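You operate a simulated robot arm through the tools that you are given. There is no shell and no other tool.

You run a simulated robot arm. Do the job below in one go: nothing can be reset, and whatever is moved stays where it is left.

Task
Flush the nozzle clean in the flushing box.
Fine: guard shut and blue tap open before the red button; tap shut at the end; leave the nozzle in.

It is judged by the outcome, as a careful person would: the job done as asked, and still so three seconds after it is handed in. It fails if anything else is knocked over, pushed out of place, dropped, spilled or broken.

Robot
A 6-joint arm with a three-finger gripper, fixed in place. Base frame: the origin is on the floor under the middle of its stand, x ahead of it, y to its left, z up. Readings come in mm, rad, newtons and seconds.
It reaches about 1213 mm from its shoulder. Its first joint turns from -2.897 to 2.897 rad. Payload 4.89 kg.
The TCP is the grasp point between the finger pads, 30 mm short of the fingertips. In the tool frame z runs along the fingers and y along their closing line. The gripper opens to 164 mm; its body begins 125 mm behind the TCP.
Orientation is that of the tool frame in the base frame, as a unit quaternion [x, y, z, w]. With the fingers straight down and closing along the base's y, the tool's x points along the base's -x, its y along +y and its z along -z.

Tools
- The arm moves only by the tool send_rows. Its argument "rows" is a list of rows, each a list of 7 numbers: the turn, a rotation vector about the tool's x, y, z in units of 6 degrees (1.0 is 6 degrees), then the shift along the tool's x, y, z in units of 20 mm (1.0 is 20 mm), then the finger opening in mm, from 0 to 164. In form: [[ax, ay, az, tx, ty, tz, gripper], ...]. A call has 1 to 20 rows; each row shifts and turns the commanded pose from where the row before left it, along the tool's axes as they then stand. A call with a number of a shift or a turn outside -1 to 1 is refused whole. Each row takes 0.2 s and may step no farther than 50 mm and 0.15 rad from the row before; otherwise, or with a gripper value out of range, the whole call is refused. Where a pose cannot be reached the arm comes as near as it can. A force on the tool above 80 N (or 10 N above the force at the start of the call, whichever is more), or a blocked arm, ends the call early, and 0.2 s more pass. Each finger travels about 108 mm/s and halts on what it meets, pressing with about 42 N; the grip force reading is that of the motor and also rises with nothing between the fingers. The clock runs only during rows and for 0.2 s after the last one: add rows that do not move to give the fingers time. It gives the time, the measured TCP pose, the force on the tool (base axes), the opening and the grip force at its end, in the units of the frame above (readings bear some noise), with the torque about the TCP (base axes, N m) and any sound that the robot's microphone picked up.
- Cameras (640 x 400 px; columns grow to the right, rows downward): "scene" is fixed at [52.1, -656.3, 1464.1]; the picture's right is [0.79, -0.61, 0.00], its down [-0.18, -0.23, -0.96] and it looks along [0.59, 0.76, -0.29] (base axes); focal length 316 px, centre (320, 200). "wrist" rides on the gripper at [76, -2, -152] in the tool frame; the picture's right is [0.02, 1.00, 0.00], its down [-0.88, 0.02, -0.47] and it looks along [-0.47, 0.01, 0.88] (tool axes); focal length 247 px, centre (320, 200). There is no depth. A picture from a camera that has moved, and an enlarged one, comes with that camera's place and axes in the base frame and with its lens. The place of the scene camera against the robot may be out by one fixed shift of up to 12 mm in any direction.
- camera(camera): a new picture of that camera. It takes no simulated time.
- slide_trunk(by): moves the trunk up (or, below 0, down) by that many mm; the arm rides with it, the base frame stays. It gives what a move gives, with no picture.
- inspect(camera, box): a new picture of the part [left, top, right, bottom] of that camera's present view, enlarged. It takes no simulated time.
- sign_off(): hands the job in; it is judged then, once.

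Nothing tells you positions but the pictures and the camera data. Unless the task says otherwise, let go and move clear before handing in.

The tools are called after "Call:" as a command line: name --pt "numbers of a row" for each row, then --argument value for the rest, lists and objects as JSON in quotes. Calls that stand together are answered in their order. send_rows: Moves the arm, as the interface text tells. Its arguments: {"type":"object","properties":{"rows":{"type":"array","items":{"type":"array","items":{"type":"number"}}}},"required":["rows"]} The other tools are called the same way: slide_trunk (by) moves the trunk up or down; camera (camera) takes a picture; inspect (camera, box) takes an enlarged picture of a part of a camera's view; sign_off () hands the job in.

At the start:

```text
t: 0.0
tcp_pos: [640.1, -45.1, 1146.3]
tool_rot: [-0.001, 1.0, 0.0, -0.001]
force: [0.3, 0.8, 0.7]
ft_torque: [0.03, 0.0, -0.01]
width: 164.3
grasp_force: 0.1
trunk travel left (down, up): [-175.0, 215.0]
```

scene: 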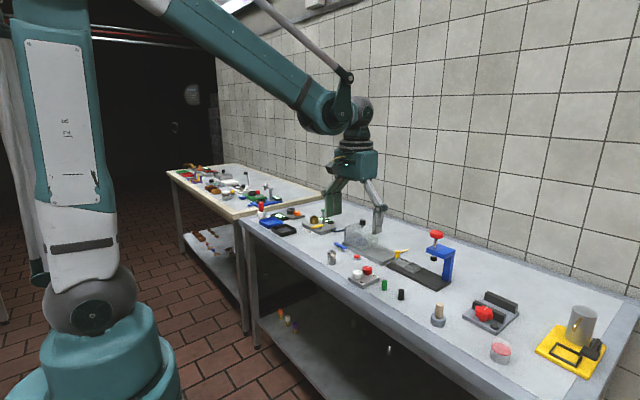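
wrist: 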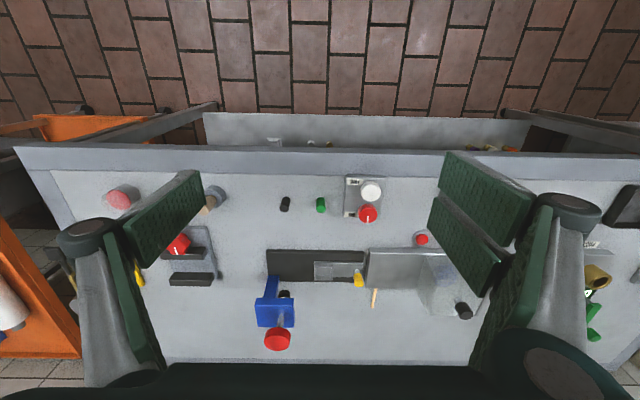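

I see a bench with several devices; I need to find the flushing box, the taps, the guard and the red button. I'll look closer with enlarged views first.

Call:
inspect --camera "scene" --box '[240, 180, 480, 330]'

Call:
inspect --camera "wrist" --box '[240, 160, 500, 360]'

Call:
inspect --camera "scene" --box '[320, 200, 460, 300]'

Call:
inspect --camera "wrist" --box '[340, 160, 500, 260]'

```text
2.67 times, centred on (360, 255) of scene
camera zoom: at [52.1, -656.3, 1464.1], right [0.79, -0.61, 0.0], down [-0.18, -0.23, -0.96], along [0.59, 0.76, -0.29], focal length 843 px, centre (213, 53)
```

zoom: 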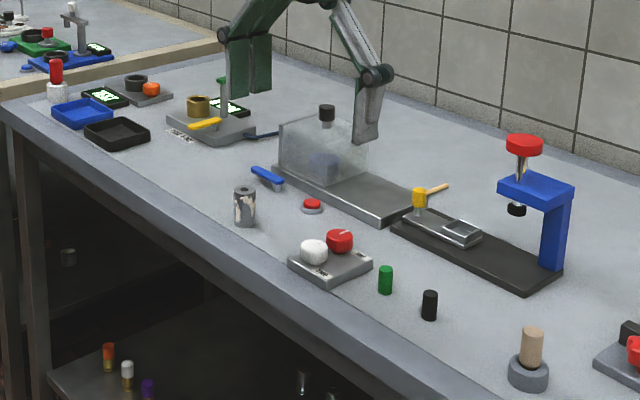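

```text
2.00 times, centred on (370, 260) of wrist
camera zoom: at [562.0, -46.8, 1297.9], right [-0.02, 1.0, 0.0], down [0.88, 0.02, 0.47], along [0.47, 0.01, -0.88], focal length 494 px, centre (220, 80)
```

zoom: 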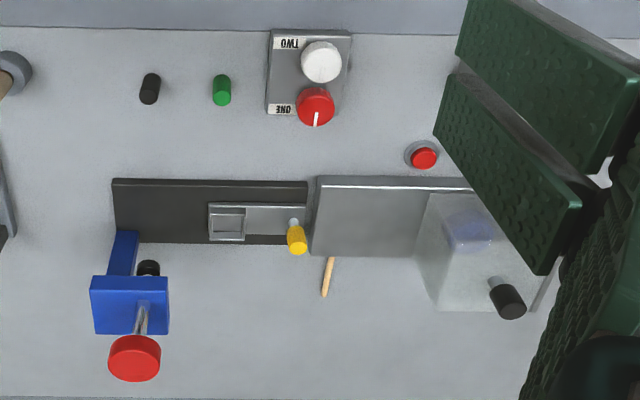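

```text
4.00 times, centred on (390, 250) of scene
camera zoom: at [52.1, -656.3, 1464.1], right [0.79, -0.61, 0.0], down [-0.18, -0.23, -0.96], along [0.59, 0.76, -0.29], focal length 1265 px, centre (40, 0)
```

zoom: 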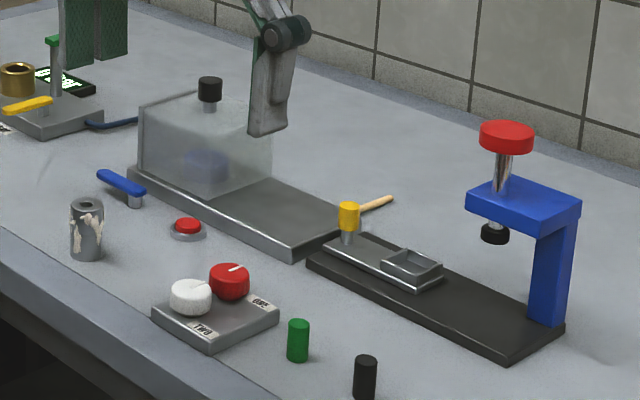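

```text
4.00 times, centred on (420, 210) of wrist
camera zoom: at [562.0, -46.8, 1297.9], right [-0.02, 1.0, 0.0], down [0.88, 0.02, 0.47], along [0.47, 0.01, -0.88], focal length 988 px, centre (-80, 160)
```

zoom: 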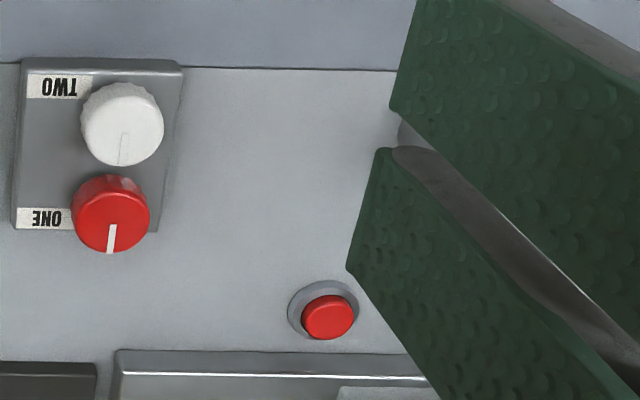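

The translucent guard with the black knob, sliding on a grey plate, appears to be the flushing box. A blue lever tap and a red button sit in front of it, and the dirty grey cylinder looks like the nozzle. I'll move left above the bench to get a better view of the area.

Call:
send_rows --pt "0 0 0 0 1 0 164" --pt "0 0 0 0 1 0 164" --pt "0 0 0 0 1 0 164" --pt "0 0 0 0 1 0 164" --pt "0 0 0 0 1 0 164" --pt "0 0 0 0 1 0 164" --pt "0 0 0 0 1 0 164" --pt "0 0 0 0 1 0 164" --pt "0 0 0 0 1 0 164" --pt "0 0 0 0 1 0 164" --pt "0 0 0 0 1 0 164" --pt "0 0 0 0 1 0 164" --pt "0 0 0 0 1 0 164" --pt "0 0 0 0 1 0 164"

Call:
camera --camera "wrist"

Call:
camera --camera "scene"

Call:
inspect --camera "wrist" --box '[200, 140, 440, 290]'

```text
t: 3.0
tcp_pos: [639.0, 234.8, 1144.9]
tool_rot: [0.001, 1.0, 0.0, 0.0]
force: [0.2, -0.1, 0.4]
ft_torque: [0.11, -0.03, 0.03]
width: 163.9
grasp_force: 0.1
trunk travel left (down, up): [-175.0, 215.0]
```

```text
taken
camera wrist: at [561.6, 233.1, 1298.0], right [-0.02, 1.0, 0.0], down [0.88, 0.02, 0.47], along [0.47, 0.01, -0.88], focal length 247 px, centre (320, 200)
```

wrist: 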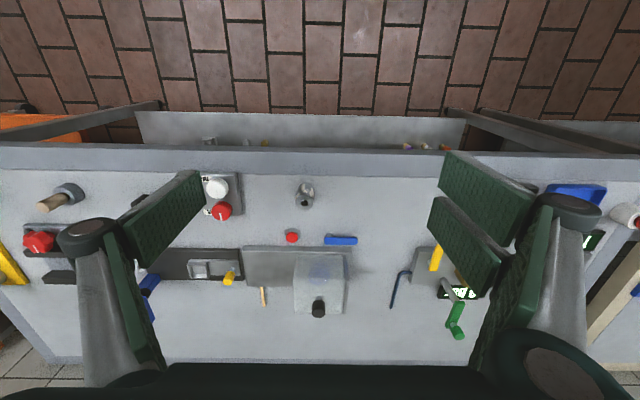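

```text
taken
```

scene: 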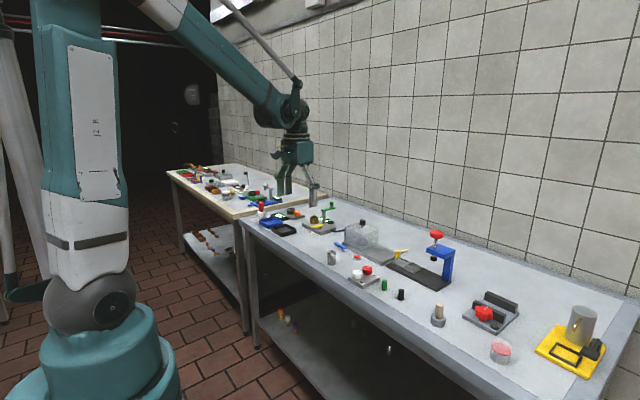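

```text
2.67 times, centred on (320, 215) of wrist
camera zoom: at [561.6, 233.1, 1298.0], right [-0.02, 1.0, 0.0], down [0.88, 0.02, 0.47], along [0.47, 0.01, -0.88], focal length 659 px, centre (320, 160)
```

zoom: 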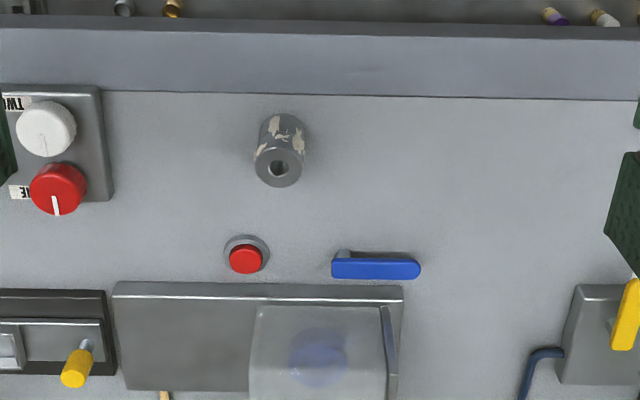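

The dirty grey cylinder stands on the bench near (800, 205), and the guard is over a blue seat on the plate. I'll zoom in on each item to measure it properly.

Call:
inspect --camera "wrist" --box '[230, 235, 370, 325]'

Call:
inspect --camera "wrist" --box '[270, 170, 370, 250]'

Call:
inspect --camera "scene" --box '[320, 210, 420, 280]'

Call:
inspect --camera "scene" --box '[335, 210, 395, 250]'

```text
4.44 times, centred on (300, 280) of wrist
camera zoom: at [561.6, 233.1, 1298.0], right [-0.02, 1.0, 0.0], down [0.88, 0.02, 0.47], along [0.47, 0.01, -0.88], focal length 1098 px, centre (409, -156)
```

zoom: 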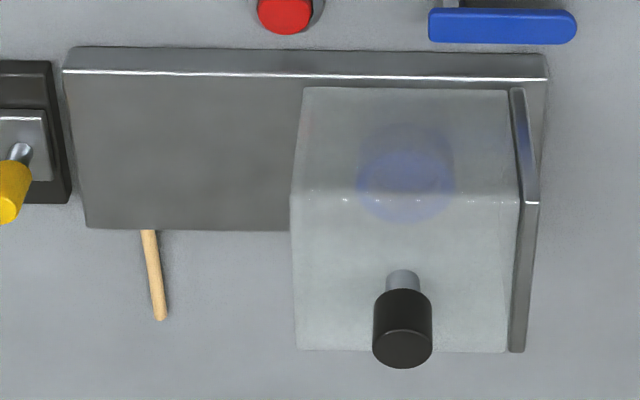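

```text
5.00 times, centred on (320, 210) of wrist
camera zoom: at [561.6, 233.1, 1298.0], right [-0.02, 1.0, 0.0], down [0.88, 0.02, 0.47], along [0.47, 0.01, -0.88], focal length 1235 px, centre (320, 150)
```

zoom: 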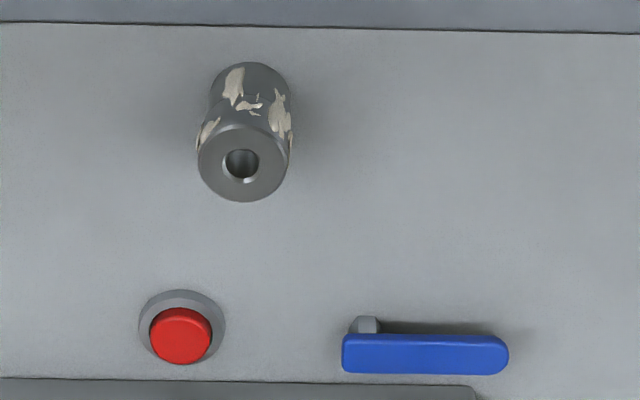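

```text
5.71 times, centred on (370, 245) of scene
camera zoom: at [52.1, -656.3, 1464.1], right [0.79, -0.61, 0.0], down [-0.18, -0.23, -0.96], along [0.59, 0.76, -0.29], focal length 1807 px, centre (34, -57)
```

zoom: 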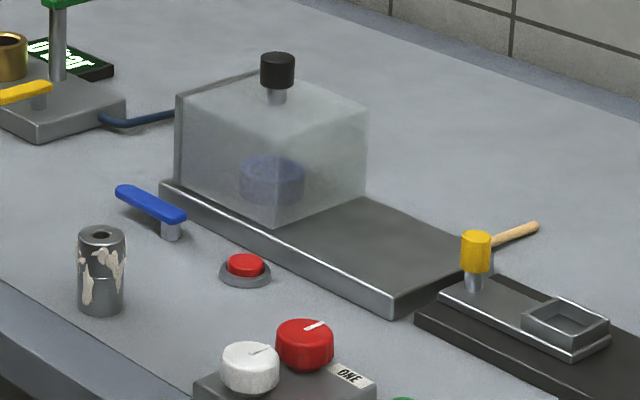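

```text
10.00 times, centred on (365, 230) of scene
camera zoom: at [52.1, -656.3, 1464.1], right [0.79, -0.61, 0.0], down [-0.18, -0.23, -0.96], along [0.59, 0.76, -0.29], focal length 3162 px, centre (-130, -100)
```

zoom: 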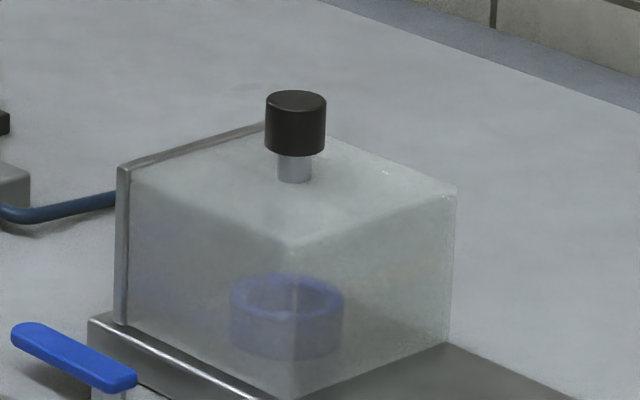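

I place the guard at about (975, 238) with its knob top near z=985, the red button near (882, 178), the blue tap lever near x=878 running along +y, and the nozzle near (776, 209). I'll zoom further for detail.

Call:
inspect --camera "wrist" --box '[310, 225, 370, 255]'

Call:
inspect --camera "scene" --box '[325, 230, 385, 270]'

Call:
inspect --camera "wrist" --box '[285, 240, 365, 320]'

Call:
inspect --camera "wrist" --box '[380, 230, 480, 345]'

```text
10.67 times, centred on (340, 240) of wrist
camera zoom: at [561.6, 233.1, 1298.0], right [-0.02, 1.0, 0.0], down [0.88, 0.02, 0.47], along [0.47, 0.01, -0.88], focal length 2634 px, centre (107, -227)
```

zoom: 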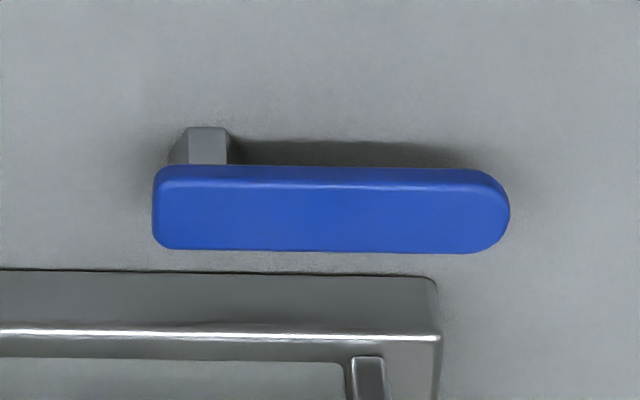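

```text
10.00 times, centred on (355, 250) of scene
camera zoom: at [52.1, -656.3, 1464.1], right [0.79, -0.61, 0.0], down [-0.18, -0.23, -0.96], along [0.59, 0.76, -0.29], focal length 3162 px, centre (-30, -300)
```

zoom: 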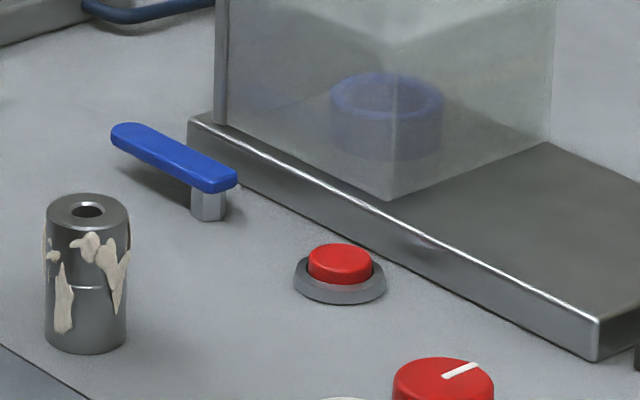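

```text
5.00 times, centred on (325, 280) of wrist
camera zoom: at [561.6, 233.1, 1298.0], right [-0.02, 1.0, 0.0], down [0.88, 0.02, 0.47], along [0.47, 0.01, -0.88], focal length 1235 px, centre (295, -200)
```

zoom: 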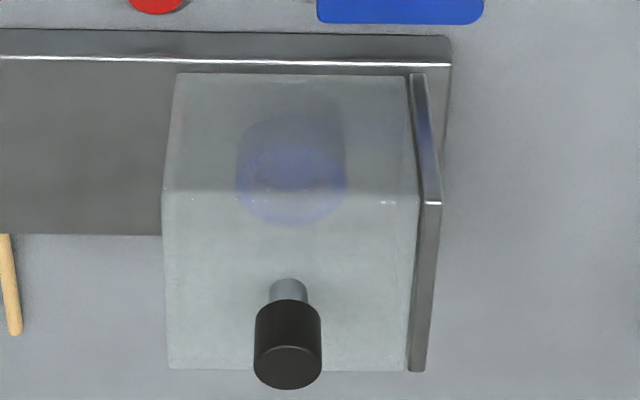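

```text
3.48 times, centred on (430, 288) of wrist
camera zoom: at [561.6, 233.1, 1298.0], right [-0.02, 1.0, 0.0], down [0.88, 0.02, 0.47], along [0.47, 0.01, -0.88], focal length 859 px, centre (-63, -104)
```

zoom: 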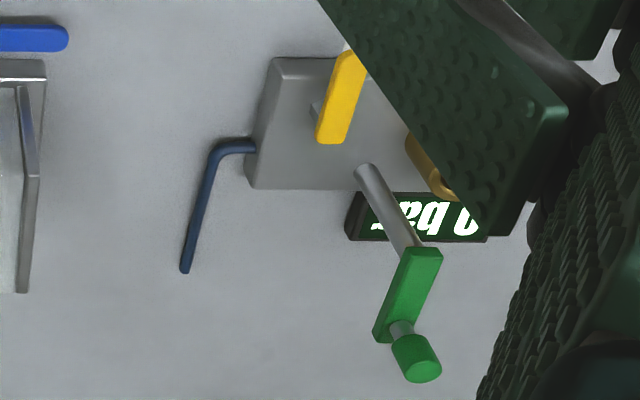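

The blue seat ring is visible under the guard, and the post and lever of the tap are clear. I'll move forward for a second viewpoint to fix positions by triangulation.

Call:
send_rows --pt "0 0 0 -1 0 0 164" --pt "0 0 0 -1 0 0 164" --pt "0 0 0 -1 0 0 164" --pt "0 0 0 -1 0 0 164" --pt "0 0 0 -1 0 0 164" --pt "0 0 0 -1 0 0 164" --pt "0 0 0 -1 0 0 164" --pt "0 0 0 -1 0 0 164"

Call:
camera --camera "wrist"

Call:
inspect --camera "wrist" --box '[260, 100, 360, 180]'

Call:
inspect --camera "wrist" --box '[270, 10, 370, 90]'

Call:
inspect --camera "wrist" --box '[270, 150, 370, 230]'

```text
t: 4.8
tcp_pos: [798.5, 236.0, 1148.2]
tool_rot: [0.0, 1.0, 0.0, -0.001]
force: [-0.6, -0.1, 0.7]
ft_torque: [0.0, -0.11, 0.02]
width: 164.1
grasp_force: 0.0
trunk travel left (down, up): [-175.0, 215.0]
```

```text
taken
camera wrist: at [722.1, 233.4, 1299.1], right [-0.02, 1.0, 0.0], down [0.88, 0.02, 0.47], along [0.47, 0.01, -0.88], focal length 247 px, centre (320, 200)
```

wrist: 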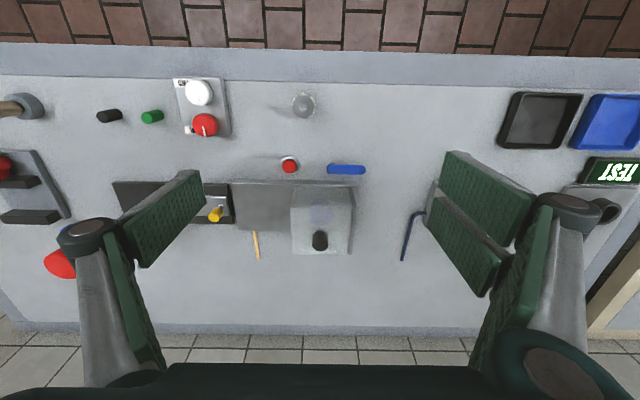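

```text
5.00 times, centred on (310, 140) of wrist
camera zoom: at [722.1, 233.4, 1299.1], right [-0.02, 1.0, 0.0], down [0.88, 0.02, 0.47], along [0.47, 0.01, -0.88], focal length 1235 px, centre (370, 500)
```

zoom: 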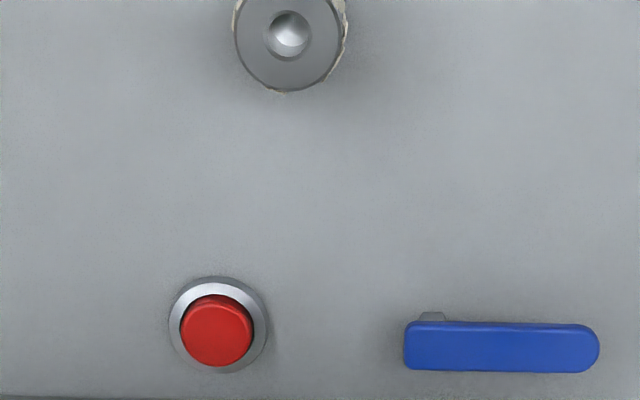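

```text
5.00 times, centred on (320, 50) of wrist
camera zoom: at [722.1, 233.4, 1299.1], right [-0.02, 1.0, 0.0], down [0.88, 0.02, 0.47], along [0.47, 0.01, -0.88], focal length 1235 px, centre (320, 950)
```

zoom: 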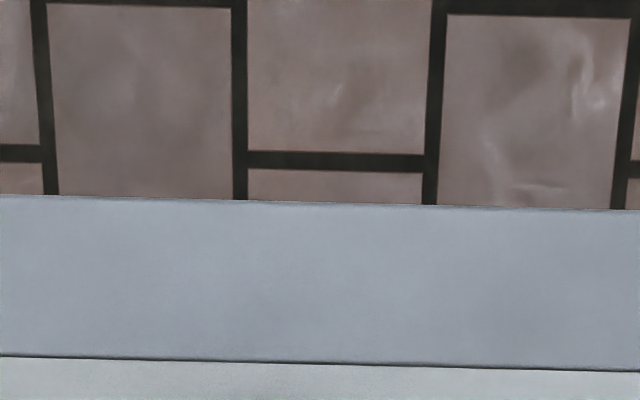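

```text
5.00 times, centred on (320, 190) of wrist
camera zoom: at [722.1, 233.4, 1299.1], right [-0.02, 1.0, 0.0], down [0.88, 0.02, 0.47], along [0.47, 0.01, -0.88], focal length 1235 px, centre (320, 250)
```

zoom: 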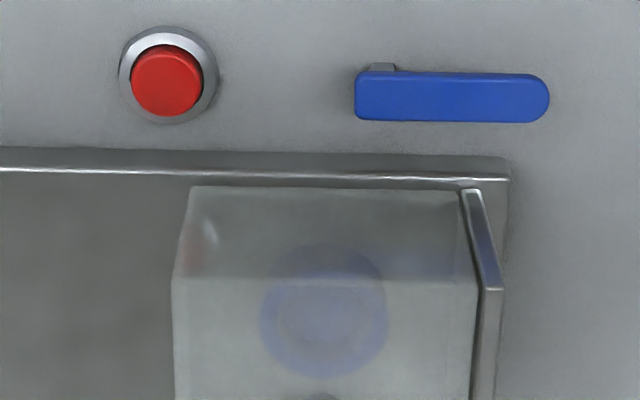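

I triangulate the knob at about (965, 238), top z≈990; the seat at (965, 238); the nozzle at (773, 209), 33 mm across with its top at z≈911; and the tap lever at x≈881, y 248–318. Next I'll hover over the guard knob with the fingers partly open so I can push it aside.

Call:
send_rows --pt "0 0 0 -1 0 0 150" --pt "0 0 0 -1 0 0 130" --pt "0 0 0 -1 0 0 110" --pt "0 0 0 -1 0 0 100" --pt "0 0 0 -1 0.1 0 100" --pt "0 0 0 -1 0 0 100" --pt "0 0 0 -1 0 0 100" --pt "0 0 0 -1 0 0 100" --pt "0 0 0 -0.35 0 0 100" --pt "0 0 0 0 0 1 100" --pt "0 0 0 0 0 1 100" --pt "0 0 0 0 0 1 100" --pt "0 0 0 0 0 1 100"

Call:
camera --camera "wrist"

Call:
camera --camera "scene"

Call:
inspect --camera "scene" --box '[320, 150, 440, 270]'

```text
t: 7.6
tcp_pos: [965.8, 237.9, 1064.8]
tool_rot: [0.0, 1.0, 0.001, 0.0]
force: [0.4, -0.1, 0.2]
ft_torque: [0.0, -0.06, -0.02]
width: 100.2
grasp_force: 0.1
trunk travel left (down, up): [-175.0, 215.0]
```

```text
taken
camera wrist: at [888.4, 236.4, 1217.2], right [-0.02, 1.0, 0.0], down [0.88, 0.02, 0.47], along [0.47, 0.01, -0.88], focal length 247 px, centre (320, 200)
```

wrist: 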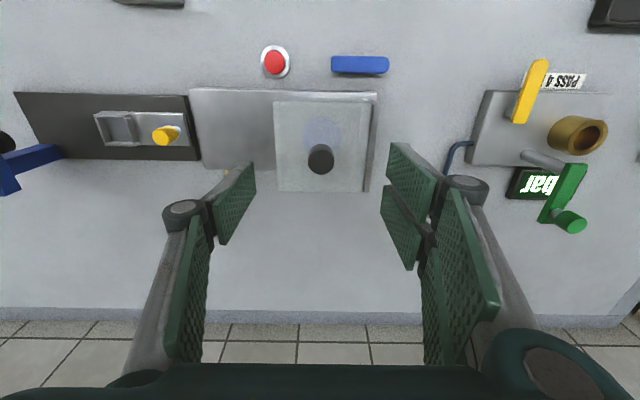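

```text
taken
```

scene: 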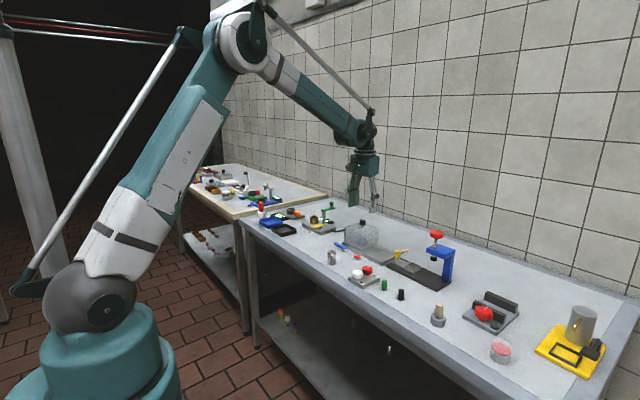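

```text
3.33 times, centred on (380, 210) of scene
camera zoom: at [52.1, -656.3, 1464.1], right [0.79, -0.61, 0.0], down [-0.18, -0.23, -0.96], along [0.59, 0.76, -0.29], focal length 1054 px, centre (120, 167)
```

zoom: 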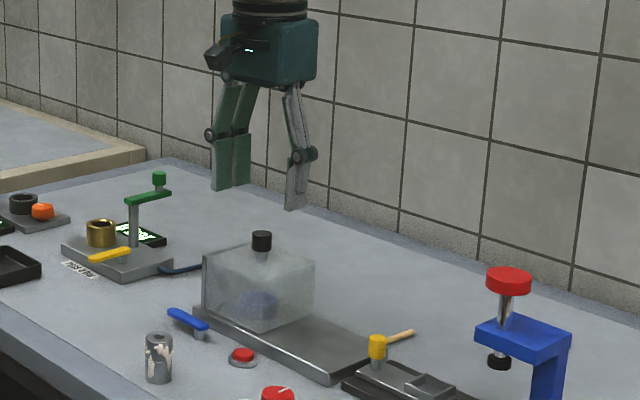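

The knob is centred between the fingers. I'll lower to knob height and then push it toward -y with the fingers caging it.

Call:
send_rows --pt "0 0 0 0 0 1 80" --pt "0 0 0 0 0 1 70" --pt "0 0 0 0 0 0.9 60" --pt "0 0 0 0 0 0.7 60" --pt "0 0 0 0 0 0 60"

Call:
inspect --camera "scene" --box '[320, 180, 420, 270]'

Call:
camera --camera "wrist"

```text
t: 8.8
tcp_pos: [966.1, 238.3, 993.1]
tool_rot: [0.0, 1.0, 0.0, -0.001]
force: [0.3, -0.3, -1.4]
ft_torque: [-0.05, 0.01, -0.01]
width: 60.1
grasp_force: 0.1
trunk travel left (down, up): [-175.0, 215.0]
```

```text
4.44 times, centred on (370, 225) of scene
camera zoom: at [52.1, -656.3, 1464.1], right [0.79, -0.61, 0.0], down [-0.18, -0.23, -0.96], along [0.59, 0.76, -0.29], focal length 1405 px, centre (98, 89)
```

zoom: 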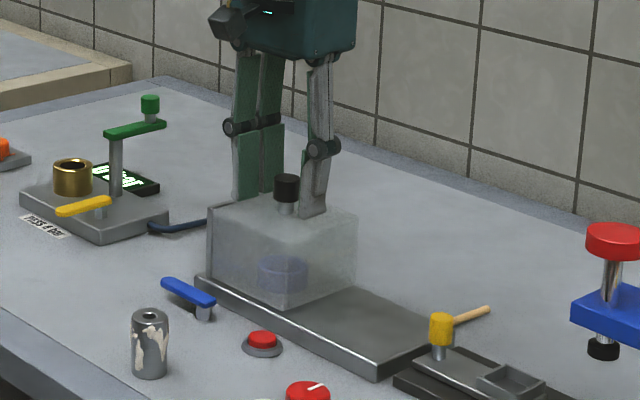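

```text
taken
camera wrist: at [888.8, 236.3, 1145.6], right [-0.02, 1.0, 0.0], down [0.88, 0.02, 0.47], along [0.47, 0.01, -0.88], focal length 247 px, centre (320, 200)
```

wrist: 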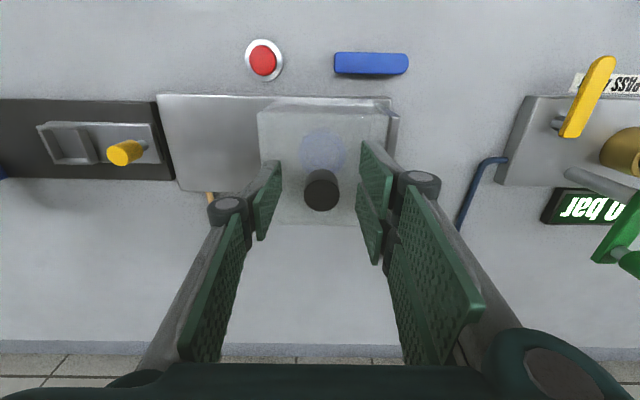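

The knob sits between the fingers. I'll push the guard toward -y now and watch the force.

Call:
send_rows --pt "0 0 0 0 -0.5 0 60" --pt "0 0 0 0 -0.5 0 60" --pt "0 0 0 0 -0.5 0 60" --pt "0 0 0 0 -0.5 0 60" --pt "0 0 0 0 -0.5 0 60"

Call:
inspect --camera "scene" --box '[320, 180, 420, 270]'

```text
t: 10.0
tcp_pos: [964.4, 186.9, 995.3]
tool_rot: [0.0, 1.0, 0.0, 0.0]
force: [0.1, 0.3, 0.8]
ft_torque: [0.01, 0.03, 0.01]
width: 60.2
grasp_force: 0.0
trunk travel left (down, up): [-175.0, 215.0]
```

```text
4.44 times, centred on (370, 225) of scene
camera zoom: at [52.1, -656.3, 1464.1], right [0.79, -0.61, 0.0], down [-0.18, -0.23, -0.96], along [0.59, 0.76, -0.29], focal length 1405 px, centre (98, 89)
```

zoom: 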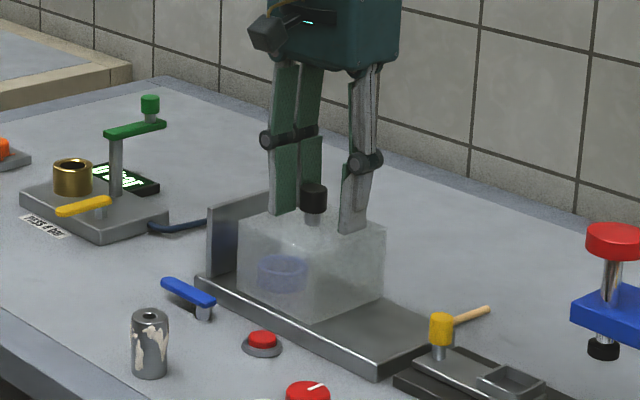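

The guard slides freely along the plate and the end plate stays put. I'll continue pushing it to its open end.

Call:
send_rows --pt "0 0 0 0 -0.5 0 60" --pt "0 0 0 0 -0.5 0 60" --pt "0 0 0 0 -0.5 0 60" --pt "0 0 0 0 -0.5 0 60" --pt "0 0 0 0 -0.5 0 60" --pt "0 0 0 0 -0.5 0 60" --pt "0 0 0 0 -0.4 0 60"

Call:
inspect --camera "scene" --box '[320, 180, 420, 270]'

Call:
camera --camera "wrist"

```text
t: 11.6
tcp_pos: [965.2, 118.4, 994.7]
tool_rot: [0.0, 1.0, 0.0, 0.0]
force: [0.4, 0.5, 0.3]
ft_torque: [-0.06, -0.03, 0.01]
width: 60.2
grasp_force: 0.0
trunk travel left (down, up): [-175.0, 215.0]
```

```text
4.44 times, centred on (370, 225) of scene
camera zoom: at [52.1, -656.3, 1464.1], right [0.79, -0.61, 0.0], down [-0.18, -0.23, -0.96], along [0.59, 0.76, -0.29], focal length 1405 px, centre (98, 89)
```

zoom: 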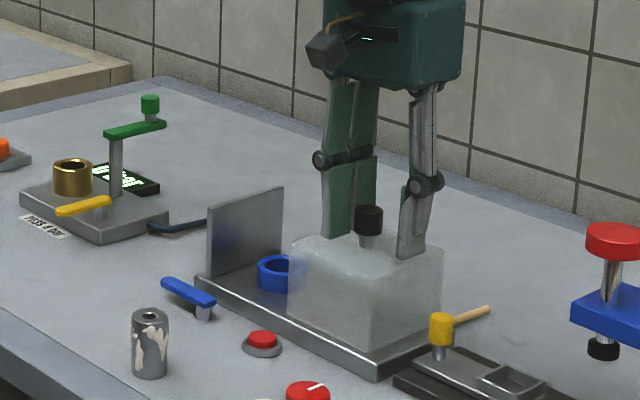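

```text
taken
camera wrist: at [888.6, 117.2, 1145.8], right [-0.02, 1.0, 0.0], down [0.88, 0.02, 0.47], along [0.47, 0.01, -0.88], focal length 247 px, centre (320, 200)
```

wrist: 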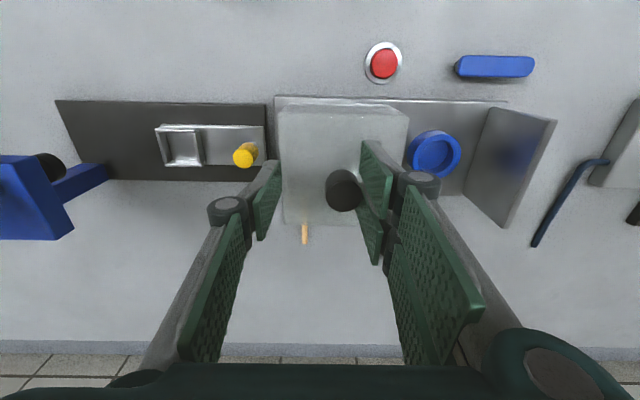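

The guard is nearly fully open and the blue seat is exposed. I'll push it a little farther, then raise the arm clear and look at the seat.

Call:
send_rows --pt "0 0 0 0 -0.4 0 60" --pt "0 0 0 0 0.3 0 60" --pt "0 0 0 0 0.4 0 60" --pt "0 0 0 0 0 -1 60" --pt "0 0 0 0 0 -1 60" --pt "0 0 0 0 0 -1 60" --pt "0 0 0 0 0 -1 60" --pt "0 0 0 0 0 -1 60" --pt "0 0 0 1 1 -1 80" --pt "0 0 0 1 1 0 100" --pt "0 0 0 1 1 0 120" --pt "0 0 0 1 1 0 120" --pt "0 0 0 1 1 0 120" --pt "0 0 0 1 0 0 120"

Call:
camera --camera "wrist"

Call:
inspect --camera "scene" --box '[320, 200, 420, 270]'

```text
t: 14.6
tcp_pos: [845.6, 224.9, 1112.3]
tool_rot: [0.0, 1.0, 0.0, 0.0]
force: [0.0, -0.3, -0.1]
ft_torque: [-0.05, 0.12, 0.02]
width: 120.0
grasp_force: 0.0
trunk travel left (down, up): [-175.0, 215.0]
```

```text
taken
camera wrist: at [768.9, 223.6, 1264.2], right [-0.02, 1.0, 0.0], down [0.88, 0.02, 0.47], along [0.47, 0.01, -0.88], focal length 247 px, centre (320, 200)
```

wrist: 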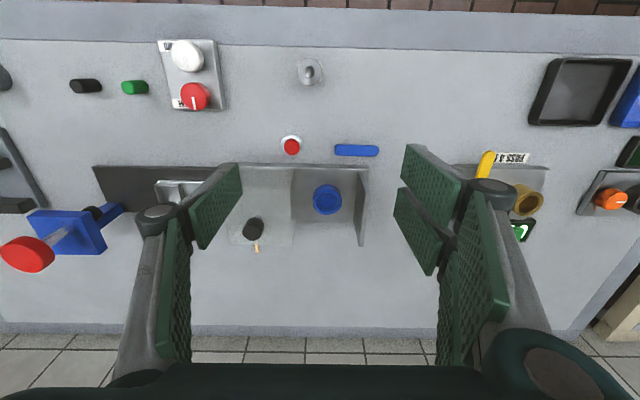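

```text
5.71 times, centred on (370, 235) of scene
camera zoom: at [52.1, -656.3, 1464.1], right [0.79, -0.61, 0.0], down [-0.18, -0.23, -0.96], along [0.59, 0.76, -0.29], focal length 1807 px, centre (34, 0)
```

zoom: 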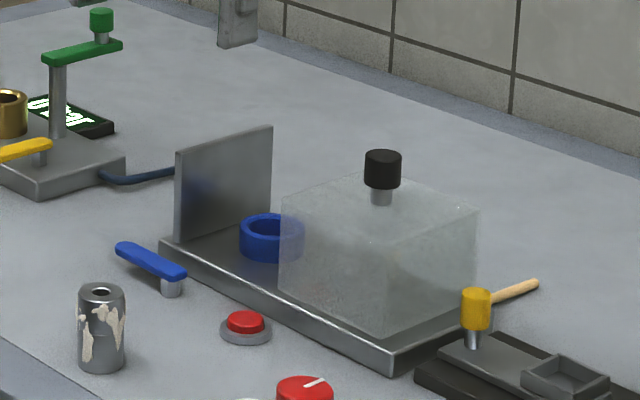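

The guard is fully open. I'll zoom in on the seat, nozzle and guard for precise measurement.

Call:
inspect --camera "wrist" --box '[290, 160, 370, 230]'

Call:
inspect --camera "wrist" --box '[280, 40, 340, 90]'

Call:
inspect --camera "wrist" --box '[210, 150, 310, 260]'

Call:
inspect --camera "scene" --box '[355, 225, 385, 250]'

```text
5.71 times, centred on (330, 195) of wrist
camera zoom: at [768.9, 223.6, 1264.2], right [-0.02, 1.0, 0.0], down [0.88, 0.02, 0.47], along [0.47, 0.01, -0.88], focal length 1411 px, centre (263, 229)
```

zoom: 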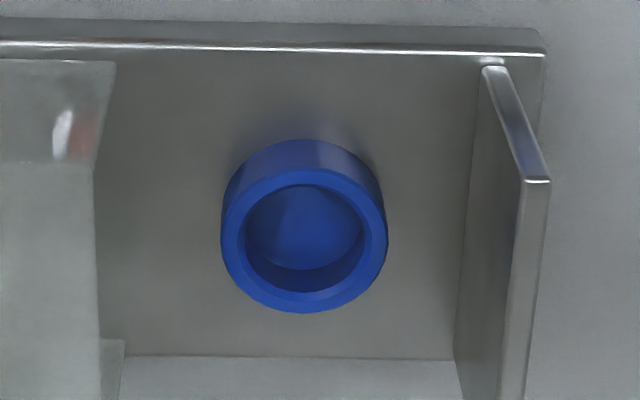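

```text
8.00 times, centred on (310, 65) of wrist
camera zoom: at [768.9, 223.6, 1264.2], right [-0.02, 1.0, 0.0], down [0.88, 0.02, 0.47], along [0.47, 0.01, -0.88], focal length 1976 px, centre (400, 1280)
```

zoom: 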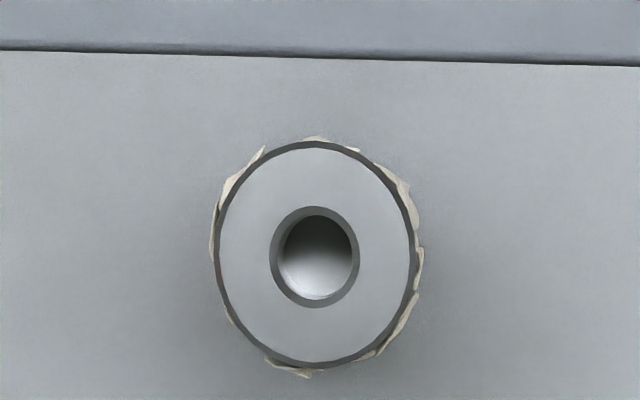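

```text
3.64 times, centred on (260, 205) of wrist
camera zoom: at [768.9, 223.6, 1264.2], right [-0.02, 1.0, 0.0], down [0.88, 0.02, 0.47], along [0.47, 0.01, -0.88], focal length 898 px, centre (538, 182)
```

zoom: 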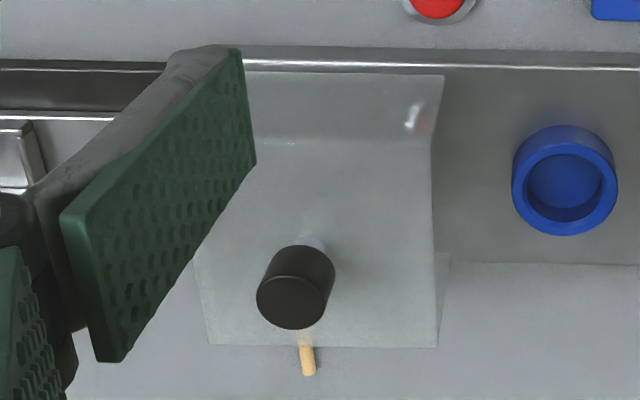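

```text
16.00 times, centred on (370, 238) of scene
camera zoom: at [52.1, -656.3, 1464.1], right [0.79, -0.61, 0.0], down [-0.18, -0.23, -0.96], along [0.59, 0.76, -0.29], focal length 5059 px, centre (-480, -400)
```

zoom: 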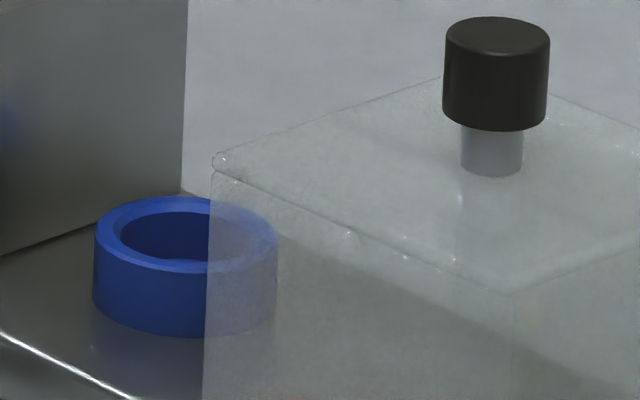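

The seat is a chamfered blue cup, about 36 mm inside against a 33 mm nozzle, so I need about 1 mm alignment. I'll put the wrist camera directly above the seat to measure it the same way I measured the nozzle.

Call:
send_rows --pt "0 0 0 -1 0.2 0 120" --pt "0 0 0 -1 0.2 0 120" --pt "0 0 0 -1 0.2 0 120" --pt "0 0 0 -1 0.2 0 120" --pt "0 0 0 -1 0.2 0 120" --pt "0 0 0 -1 0.2 0 120" --pt "0 0 0 -1 0.2 0 120" --pt "0 0 0 -1 0.1 0 120" --pt "0 0 0 -1 0 0.7 120" --pt "0 0 0 -0.7 0 0 120" --pt "0 0 0 0 0 0 120"

Call:
inspect --camera "wrist" --box '[280, 40, 340, 90]'

Call:
camera --camera "wrist"

```text
t: 17.0
tcp_pos: [1039.9, 254.7, 1100.2]
tool_rot: [0.001, 1.0, 0.001, 0.0]
force: [-0.1, 0.0, -0.9]
ft_torque: [-0.01, 0.05, 0.02]
width: 120.1
grasp_force: 0.1
trunk travel left (down, up): [-175.0, 215.0]
```

```text
8.00 times, centred on (310, 65) of wrist
camera zoom: at [962.9, 252.6, 1251.7], right [-0.02, 1.0, 0.0], down [0.88, 0.02, 0.47], along [0.47, 0.01, -0.88], focal length 1976 px, centre (400, 1280)
```

zoom: 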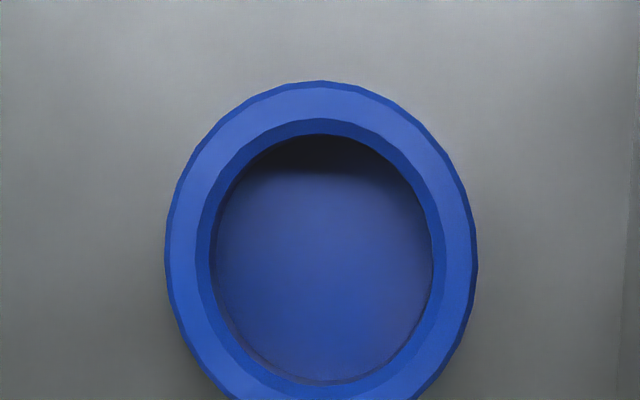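

```text
taken
camera wrist: at [962.9, 252.6, 1251.7], right [-0.02, 1.0, 0.0], down [0.88, 0.02, 0.47], along [0.47, 0.01, -0.88], focal length 247 px, centre (320, 200)
```

wrist: 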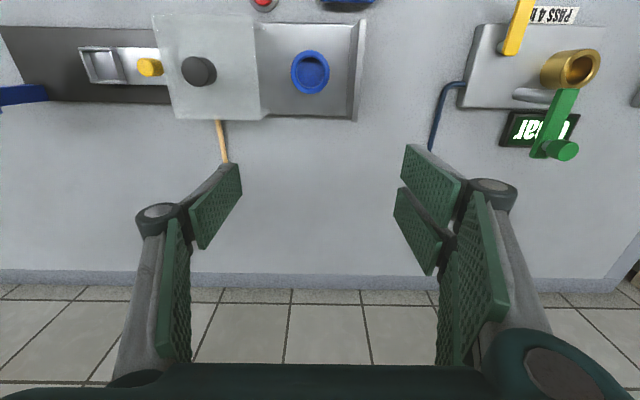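

Relative to the nozzle, the seat centre sits about (+194.2, +30.0) mm away, which gives me an accurate transfer vector. Next I'll go back above the nozzle and turn the gripper 90° so the fingers close along x, clear of the end plate and guard when released.

Call:
send_rows --pt "0 0 0 1 -0.2 -0.5 120" --pt "0 0 0 1 -0.2 0 120" --pt "0 0 0 1 -0.2 0 120" --pt "0 0 0 1 -0.2 0 120" --pt "0 0 0 1 -0.2 0 120" --pt "0 0 0 1 -0.2 0 110" --pt "0 0 0 1 -0.2 0 100" --pt "0 0 0 1 -0.2 0 90" --pt "0 0 0 1 -0.2 0 80" --pt "0 0 0 1 -0.2 0 80" --pt "0 0 0 1 -0.1 0 80" --pt "0 0 0 1 0 0 80" --pt "0 0 0 1 0 0 80"

Call:
send_rows --pt "0 0 1 0 0 0 80" --pt "0 0 1 0 0 0 80" --pt "0 0 1 0 0 0 80" --pt "0 0 1 0 0 0 80" --pt "0 0 1 0 0 0 80" --pt "0 0 1 0 0 0 80" --pt "0 0 1 0 0 0 80" --pt "0 0 1 0 0 0 80" --pt "0 0 1 0 0 0 80" --pt "0 0 1 0 0 0 80" --pt "0 0 1 0 0 0 80" --pt "0 0 1 0 0 0 80" --pt "0 0 1 0 0 0 80" --pt "0 0 1 0 0 0 80" --pt "0 0 1 0 0 0 80" --pt "0 0 0 0 0 0 80"

Call:
camera --camera "wrist"

Call:
camera --camera "scene"

Call:
inspect --camera "scene" --box '[315, 245, 345, 270]'

```text
t: 19.8
tcp_pos: [781.0, 211.5, 1109.0]
tool_rot: [0.001, 1.0, 0.0, 0.0]
force: [1.2, 0.5, -0.3]
ft_torque: [0.02, 0.12, -0.02]
width: 80.2
grasp_force: 0.0
trunk travel left (down, up): [-175.0, 215.0]
```

```text
t: 23.2
tcp_pos: [778.9, 213.6, 1110.3]
tool_rot: [0.707, 0.707, 0.0, 0.0]
force: [0.1, -0.6, 0.2]
ft_torque: [0.02, -0.01, -0.01]
width: 80.0
grasp_force: 0.1
trunk travel left (down, up): [-175.0, 215.0]
```

```text
taken
camera wrist: at [777.9, 289.1, 1261.7], right [1.0, 0.02, 0.0], down [0.02, -0.88, 0.47], along [0.01, -0.47, -0.88], focal length 247 px, centre (320, 200)
```

wrist: 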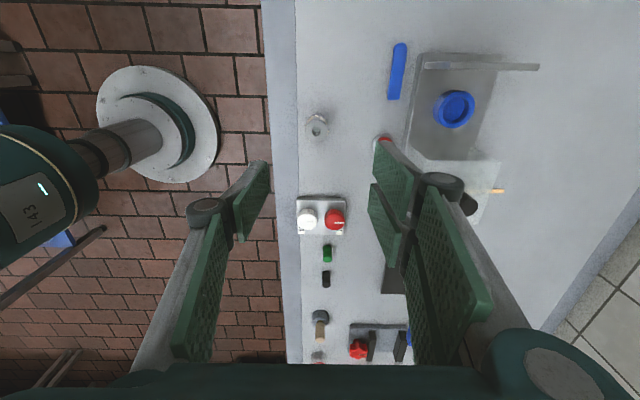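

```text
taken
```

scene: 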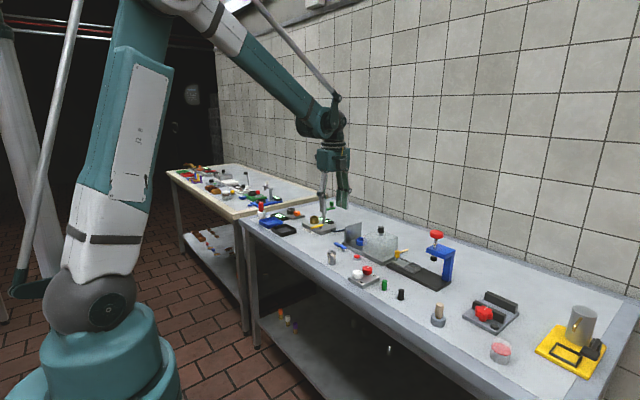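

```text
16.00 times, centred on (330, 258) of scene
camera zoom: at [52.1, -656.3, 1464.1], right [0.79, -0.61, 0.0], down [-0.18, -0.23, -0.96], along [0.59, 0.76, -0.29], focal length 5059 px, centre (160, -720)
```

zoom: 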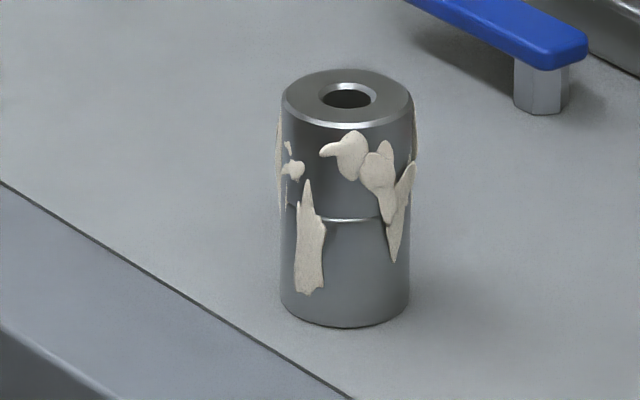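

The nozzle is clearly upright on the bench. I'll measure it again from this rotated camera to cross-check the calibration.

Call:
inspect --camera "wrist" --box '[280, 95, 350, 155]'

Call:
inspect --camera "wrist" --box '[415, 75, 495, 145]'

```text
6.67 times, centred on (315, 125) of wrist
camera zoom: at [777.9, 289.1, 1261.7], right [1.0, 0.02, 0.0], down [0.02, -0.88, 0.47], along [0.01, -0.47, -0.88], focal length 1646 px, centre (353, 700)
```

zoom: 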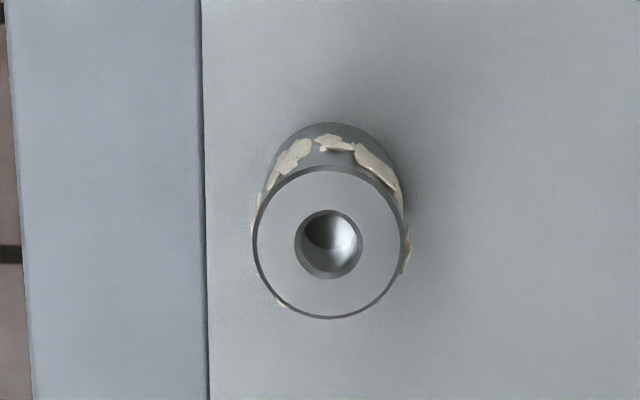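

```text
5.71 times, centred on (455, 110) of wrist
camera zoom: at [777.9, 289.1, 1261.7], right [1.0, 0.02, 0.0], down [0.02, -0.88, 0.47], along [0.01, -0.47, -0.88], focal length 1411 px, centre (-451, 714)
```

zoom: 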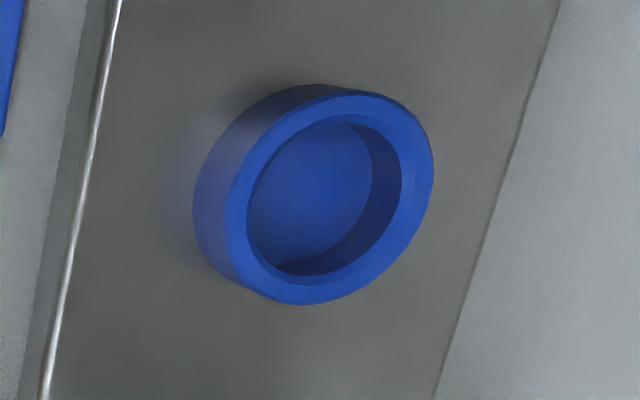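

The nozzle centre works out at (774.0, 210.0), so the seat is near (968.2, 240.0). I'll centre over the nozzle and descend with the fingers open.

Call:
send_rows --pt "0 0 0 -0.155 -0.295 1 80" --pt "0 0 0 0 0 1 80" --pt "0 0 0 0 0 1 80" --pt "0 0 0 0 0 1 80" --pt "0 0 0 0 0 1 80" --pt "0 0 0 0 0 1 80" --pt "0 0 0 0 0 1 80" --pt "0 0 0 0 0 0 80"

Call:
inspect --camera "scene" --box '[290, 220, 370, 275]'

Call:
camera --camera "wrist"

```text
t: 25.0
tcp_pos: [775.2, 210.1, 968.6]
tool_rot: [0.707, 0.707, 0.0, 0.001]
force: [0.8, -0.1, 0.2]
ft_torque: [-0.02, 0.04, 0.01]
width: 80.0
grasp_force: 0.1
trunk travel left (down, up): [-175.0, 215.0]
```

```text
7.27 times, centred on (330, 248) of scene
camera zoom: at [52.1, -656.3, 1464.1], right [0.79, -0.61, 0.0], down [-0.18, -0.23, -0.96], along [0.59, 0.76, -0.29], focal length 2300 px, centre (247, -146)
```

zoom: 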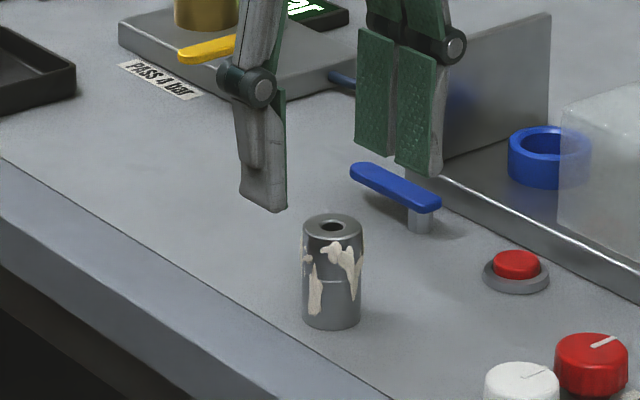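

```text
taken
camera wrist: at [772.2, 286.6, 1121.0], right [1.0, 0.02, 0.0], down [0.02, -0.88, 0.47], along [0.01, -0.47, -0.88], focal length 247 px, centre (320, 200)
```

wrist: 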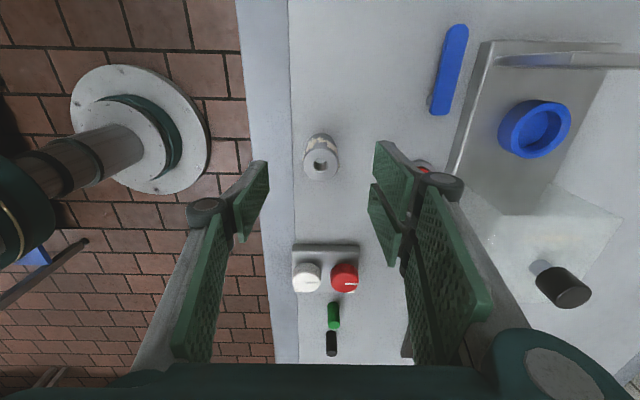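

The fingers straddle the nozzle as planned. I'll descend the remaining ~57 mm and then close gently in place.

Call:
send_rows --pt "0 0 0 -0.03 0 1 80" --pt "0 0 0 0 0 1 80" --pt "0 0 0 0 0 0.85 80" --pt "0 0 0 0 0 0 80"

Call:
inspect --camera "scene" --box '[290, 220, 370, 275]'

Call:
inspect --camera "wrist" --box '[220, 120, 420, 280]'

```text
t: 26.0
tcp_pos: [774.0, 210.8, 912.4]
tool_rot: [0.707, 0.707, 0.0, 0.0]
force: [0.6, 0.8, -0.4]
ft_torque: [-0.02, 0.07, -0.01]
width: 79.9
grasp_force: 0.1
trunk travel left (down, up): [-175.0, 215.0]
```

```text
7.27 times, centred on (330, 248) of scene
camera zoom: at [52.1, -656.3, 1464.1], right [0.79, -0.61, 0.0], down [-0.18, -0.23, -0.96], along [0.59, 0.76, -0.29], focal length 2300 px, centre (247, -146)
```

zoom: 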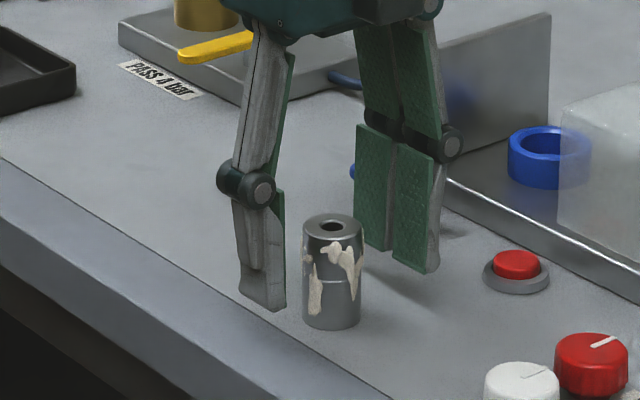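

```text
2.50 times, centred on (320, 200) of wrist
camera zoom: at [771.4, 286.1, 1064.5], right [1.0, 0.02, 0.0], down [0.02, -0.88, 0.47], along [0.01, -0.47, -0.88], focal length 617 px, centre (320, 200)
```

zoom: 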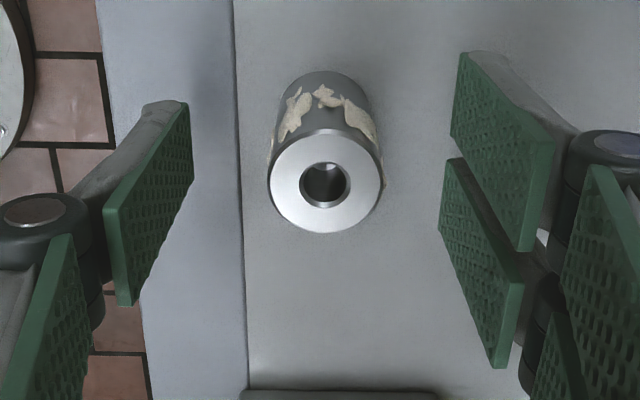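

The TCP is centred on the nozzle to within 1 mm. Closing the fingers now.

Call:
send_rows --pt "0 0 0 0 0 0 50" --pt "0 0 0 0 0 0 40" --pt "0 0 0 0 0 0 30" --pt "0 0 0 0 0 0 20" --pt "0 0 0 0 0 0 20" --pt "0 0 0 0 0 0 20"

Call:
inspect --camera "scene" --box '[315, 245, 345, 270]'

Call:
inspect --camera "wrist" --box '[220, 120, 420, 280]'

```text
t: 27.4
tcp_pos: [773.8, 209.3, 912.5]
tool_rot: [0.707, 0.707, 0.0, -0.001]
force: [0.2, 0.5, -0.1]
ft_torque: [0.0, 0.05, -0.01]
width: 31.0
grasp_force: 41.5
trunk travel left (down, up): [-175.0, 215.0]
```

```text
16.00 times, centred on (330, 258) of scene
camera zoom: at [52.1, -656.3, 1464.1], right [0.79, -0.61, 0.0], down [-0.18, -0.23, -0.96], along [0.59, 0.76, -0.29], focal length 5059 px, centre (160, -720)
```

zoom: 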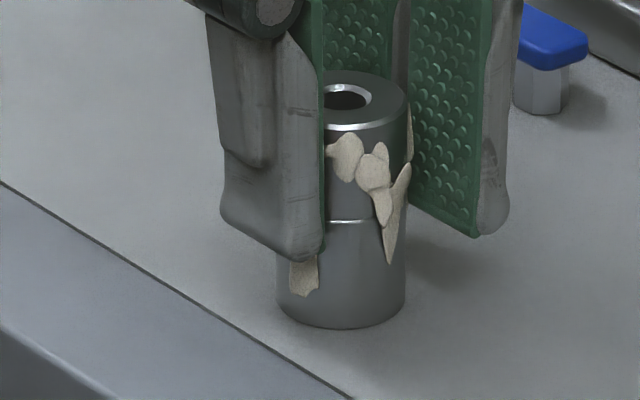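

```text
2.50 times, centred on (320, 200) of wrist
camera zoom: at [771.2, 286.1, 1064.8], right [1.0, 0.02, 0.0], down [0.02, -0.88, 0.47], along [0.01, -0.47, -0.88], focal length 617 px, centre (320, 200)
```

zoom: 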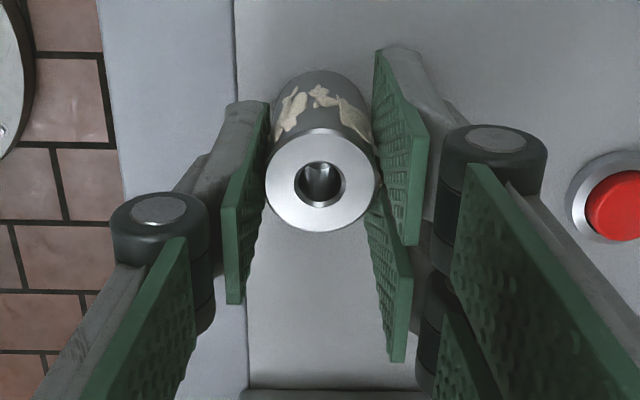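

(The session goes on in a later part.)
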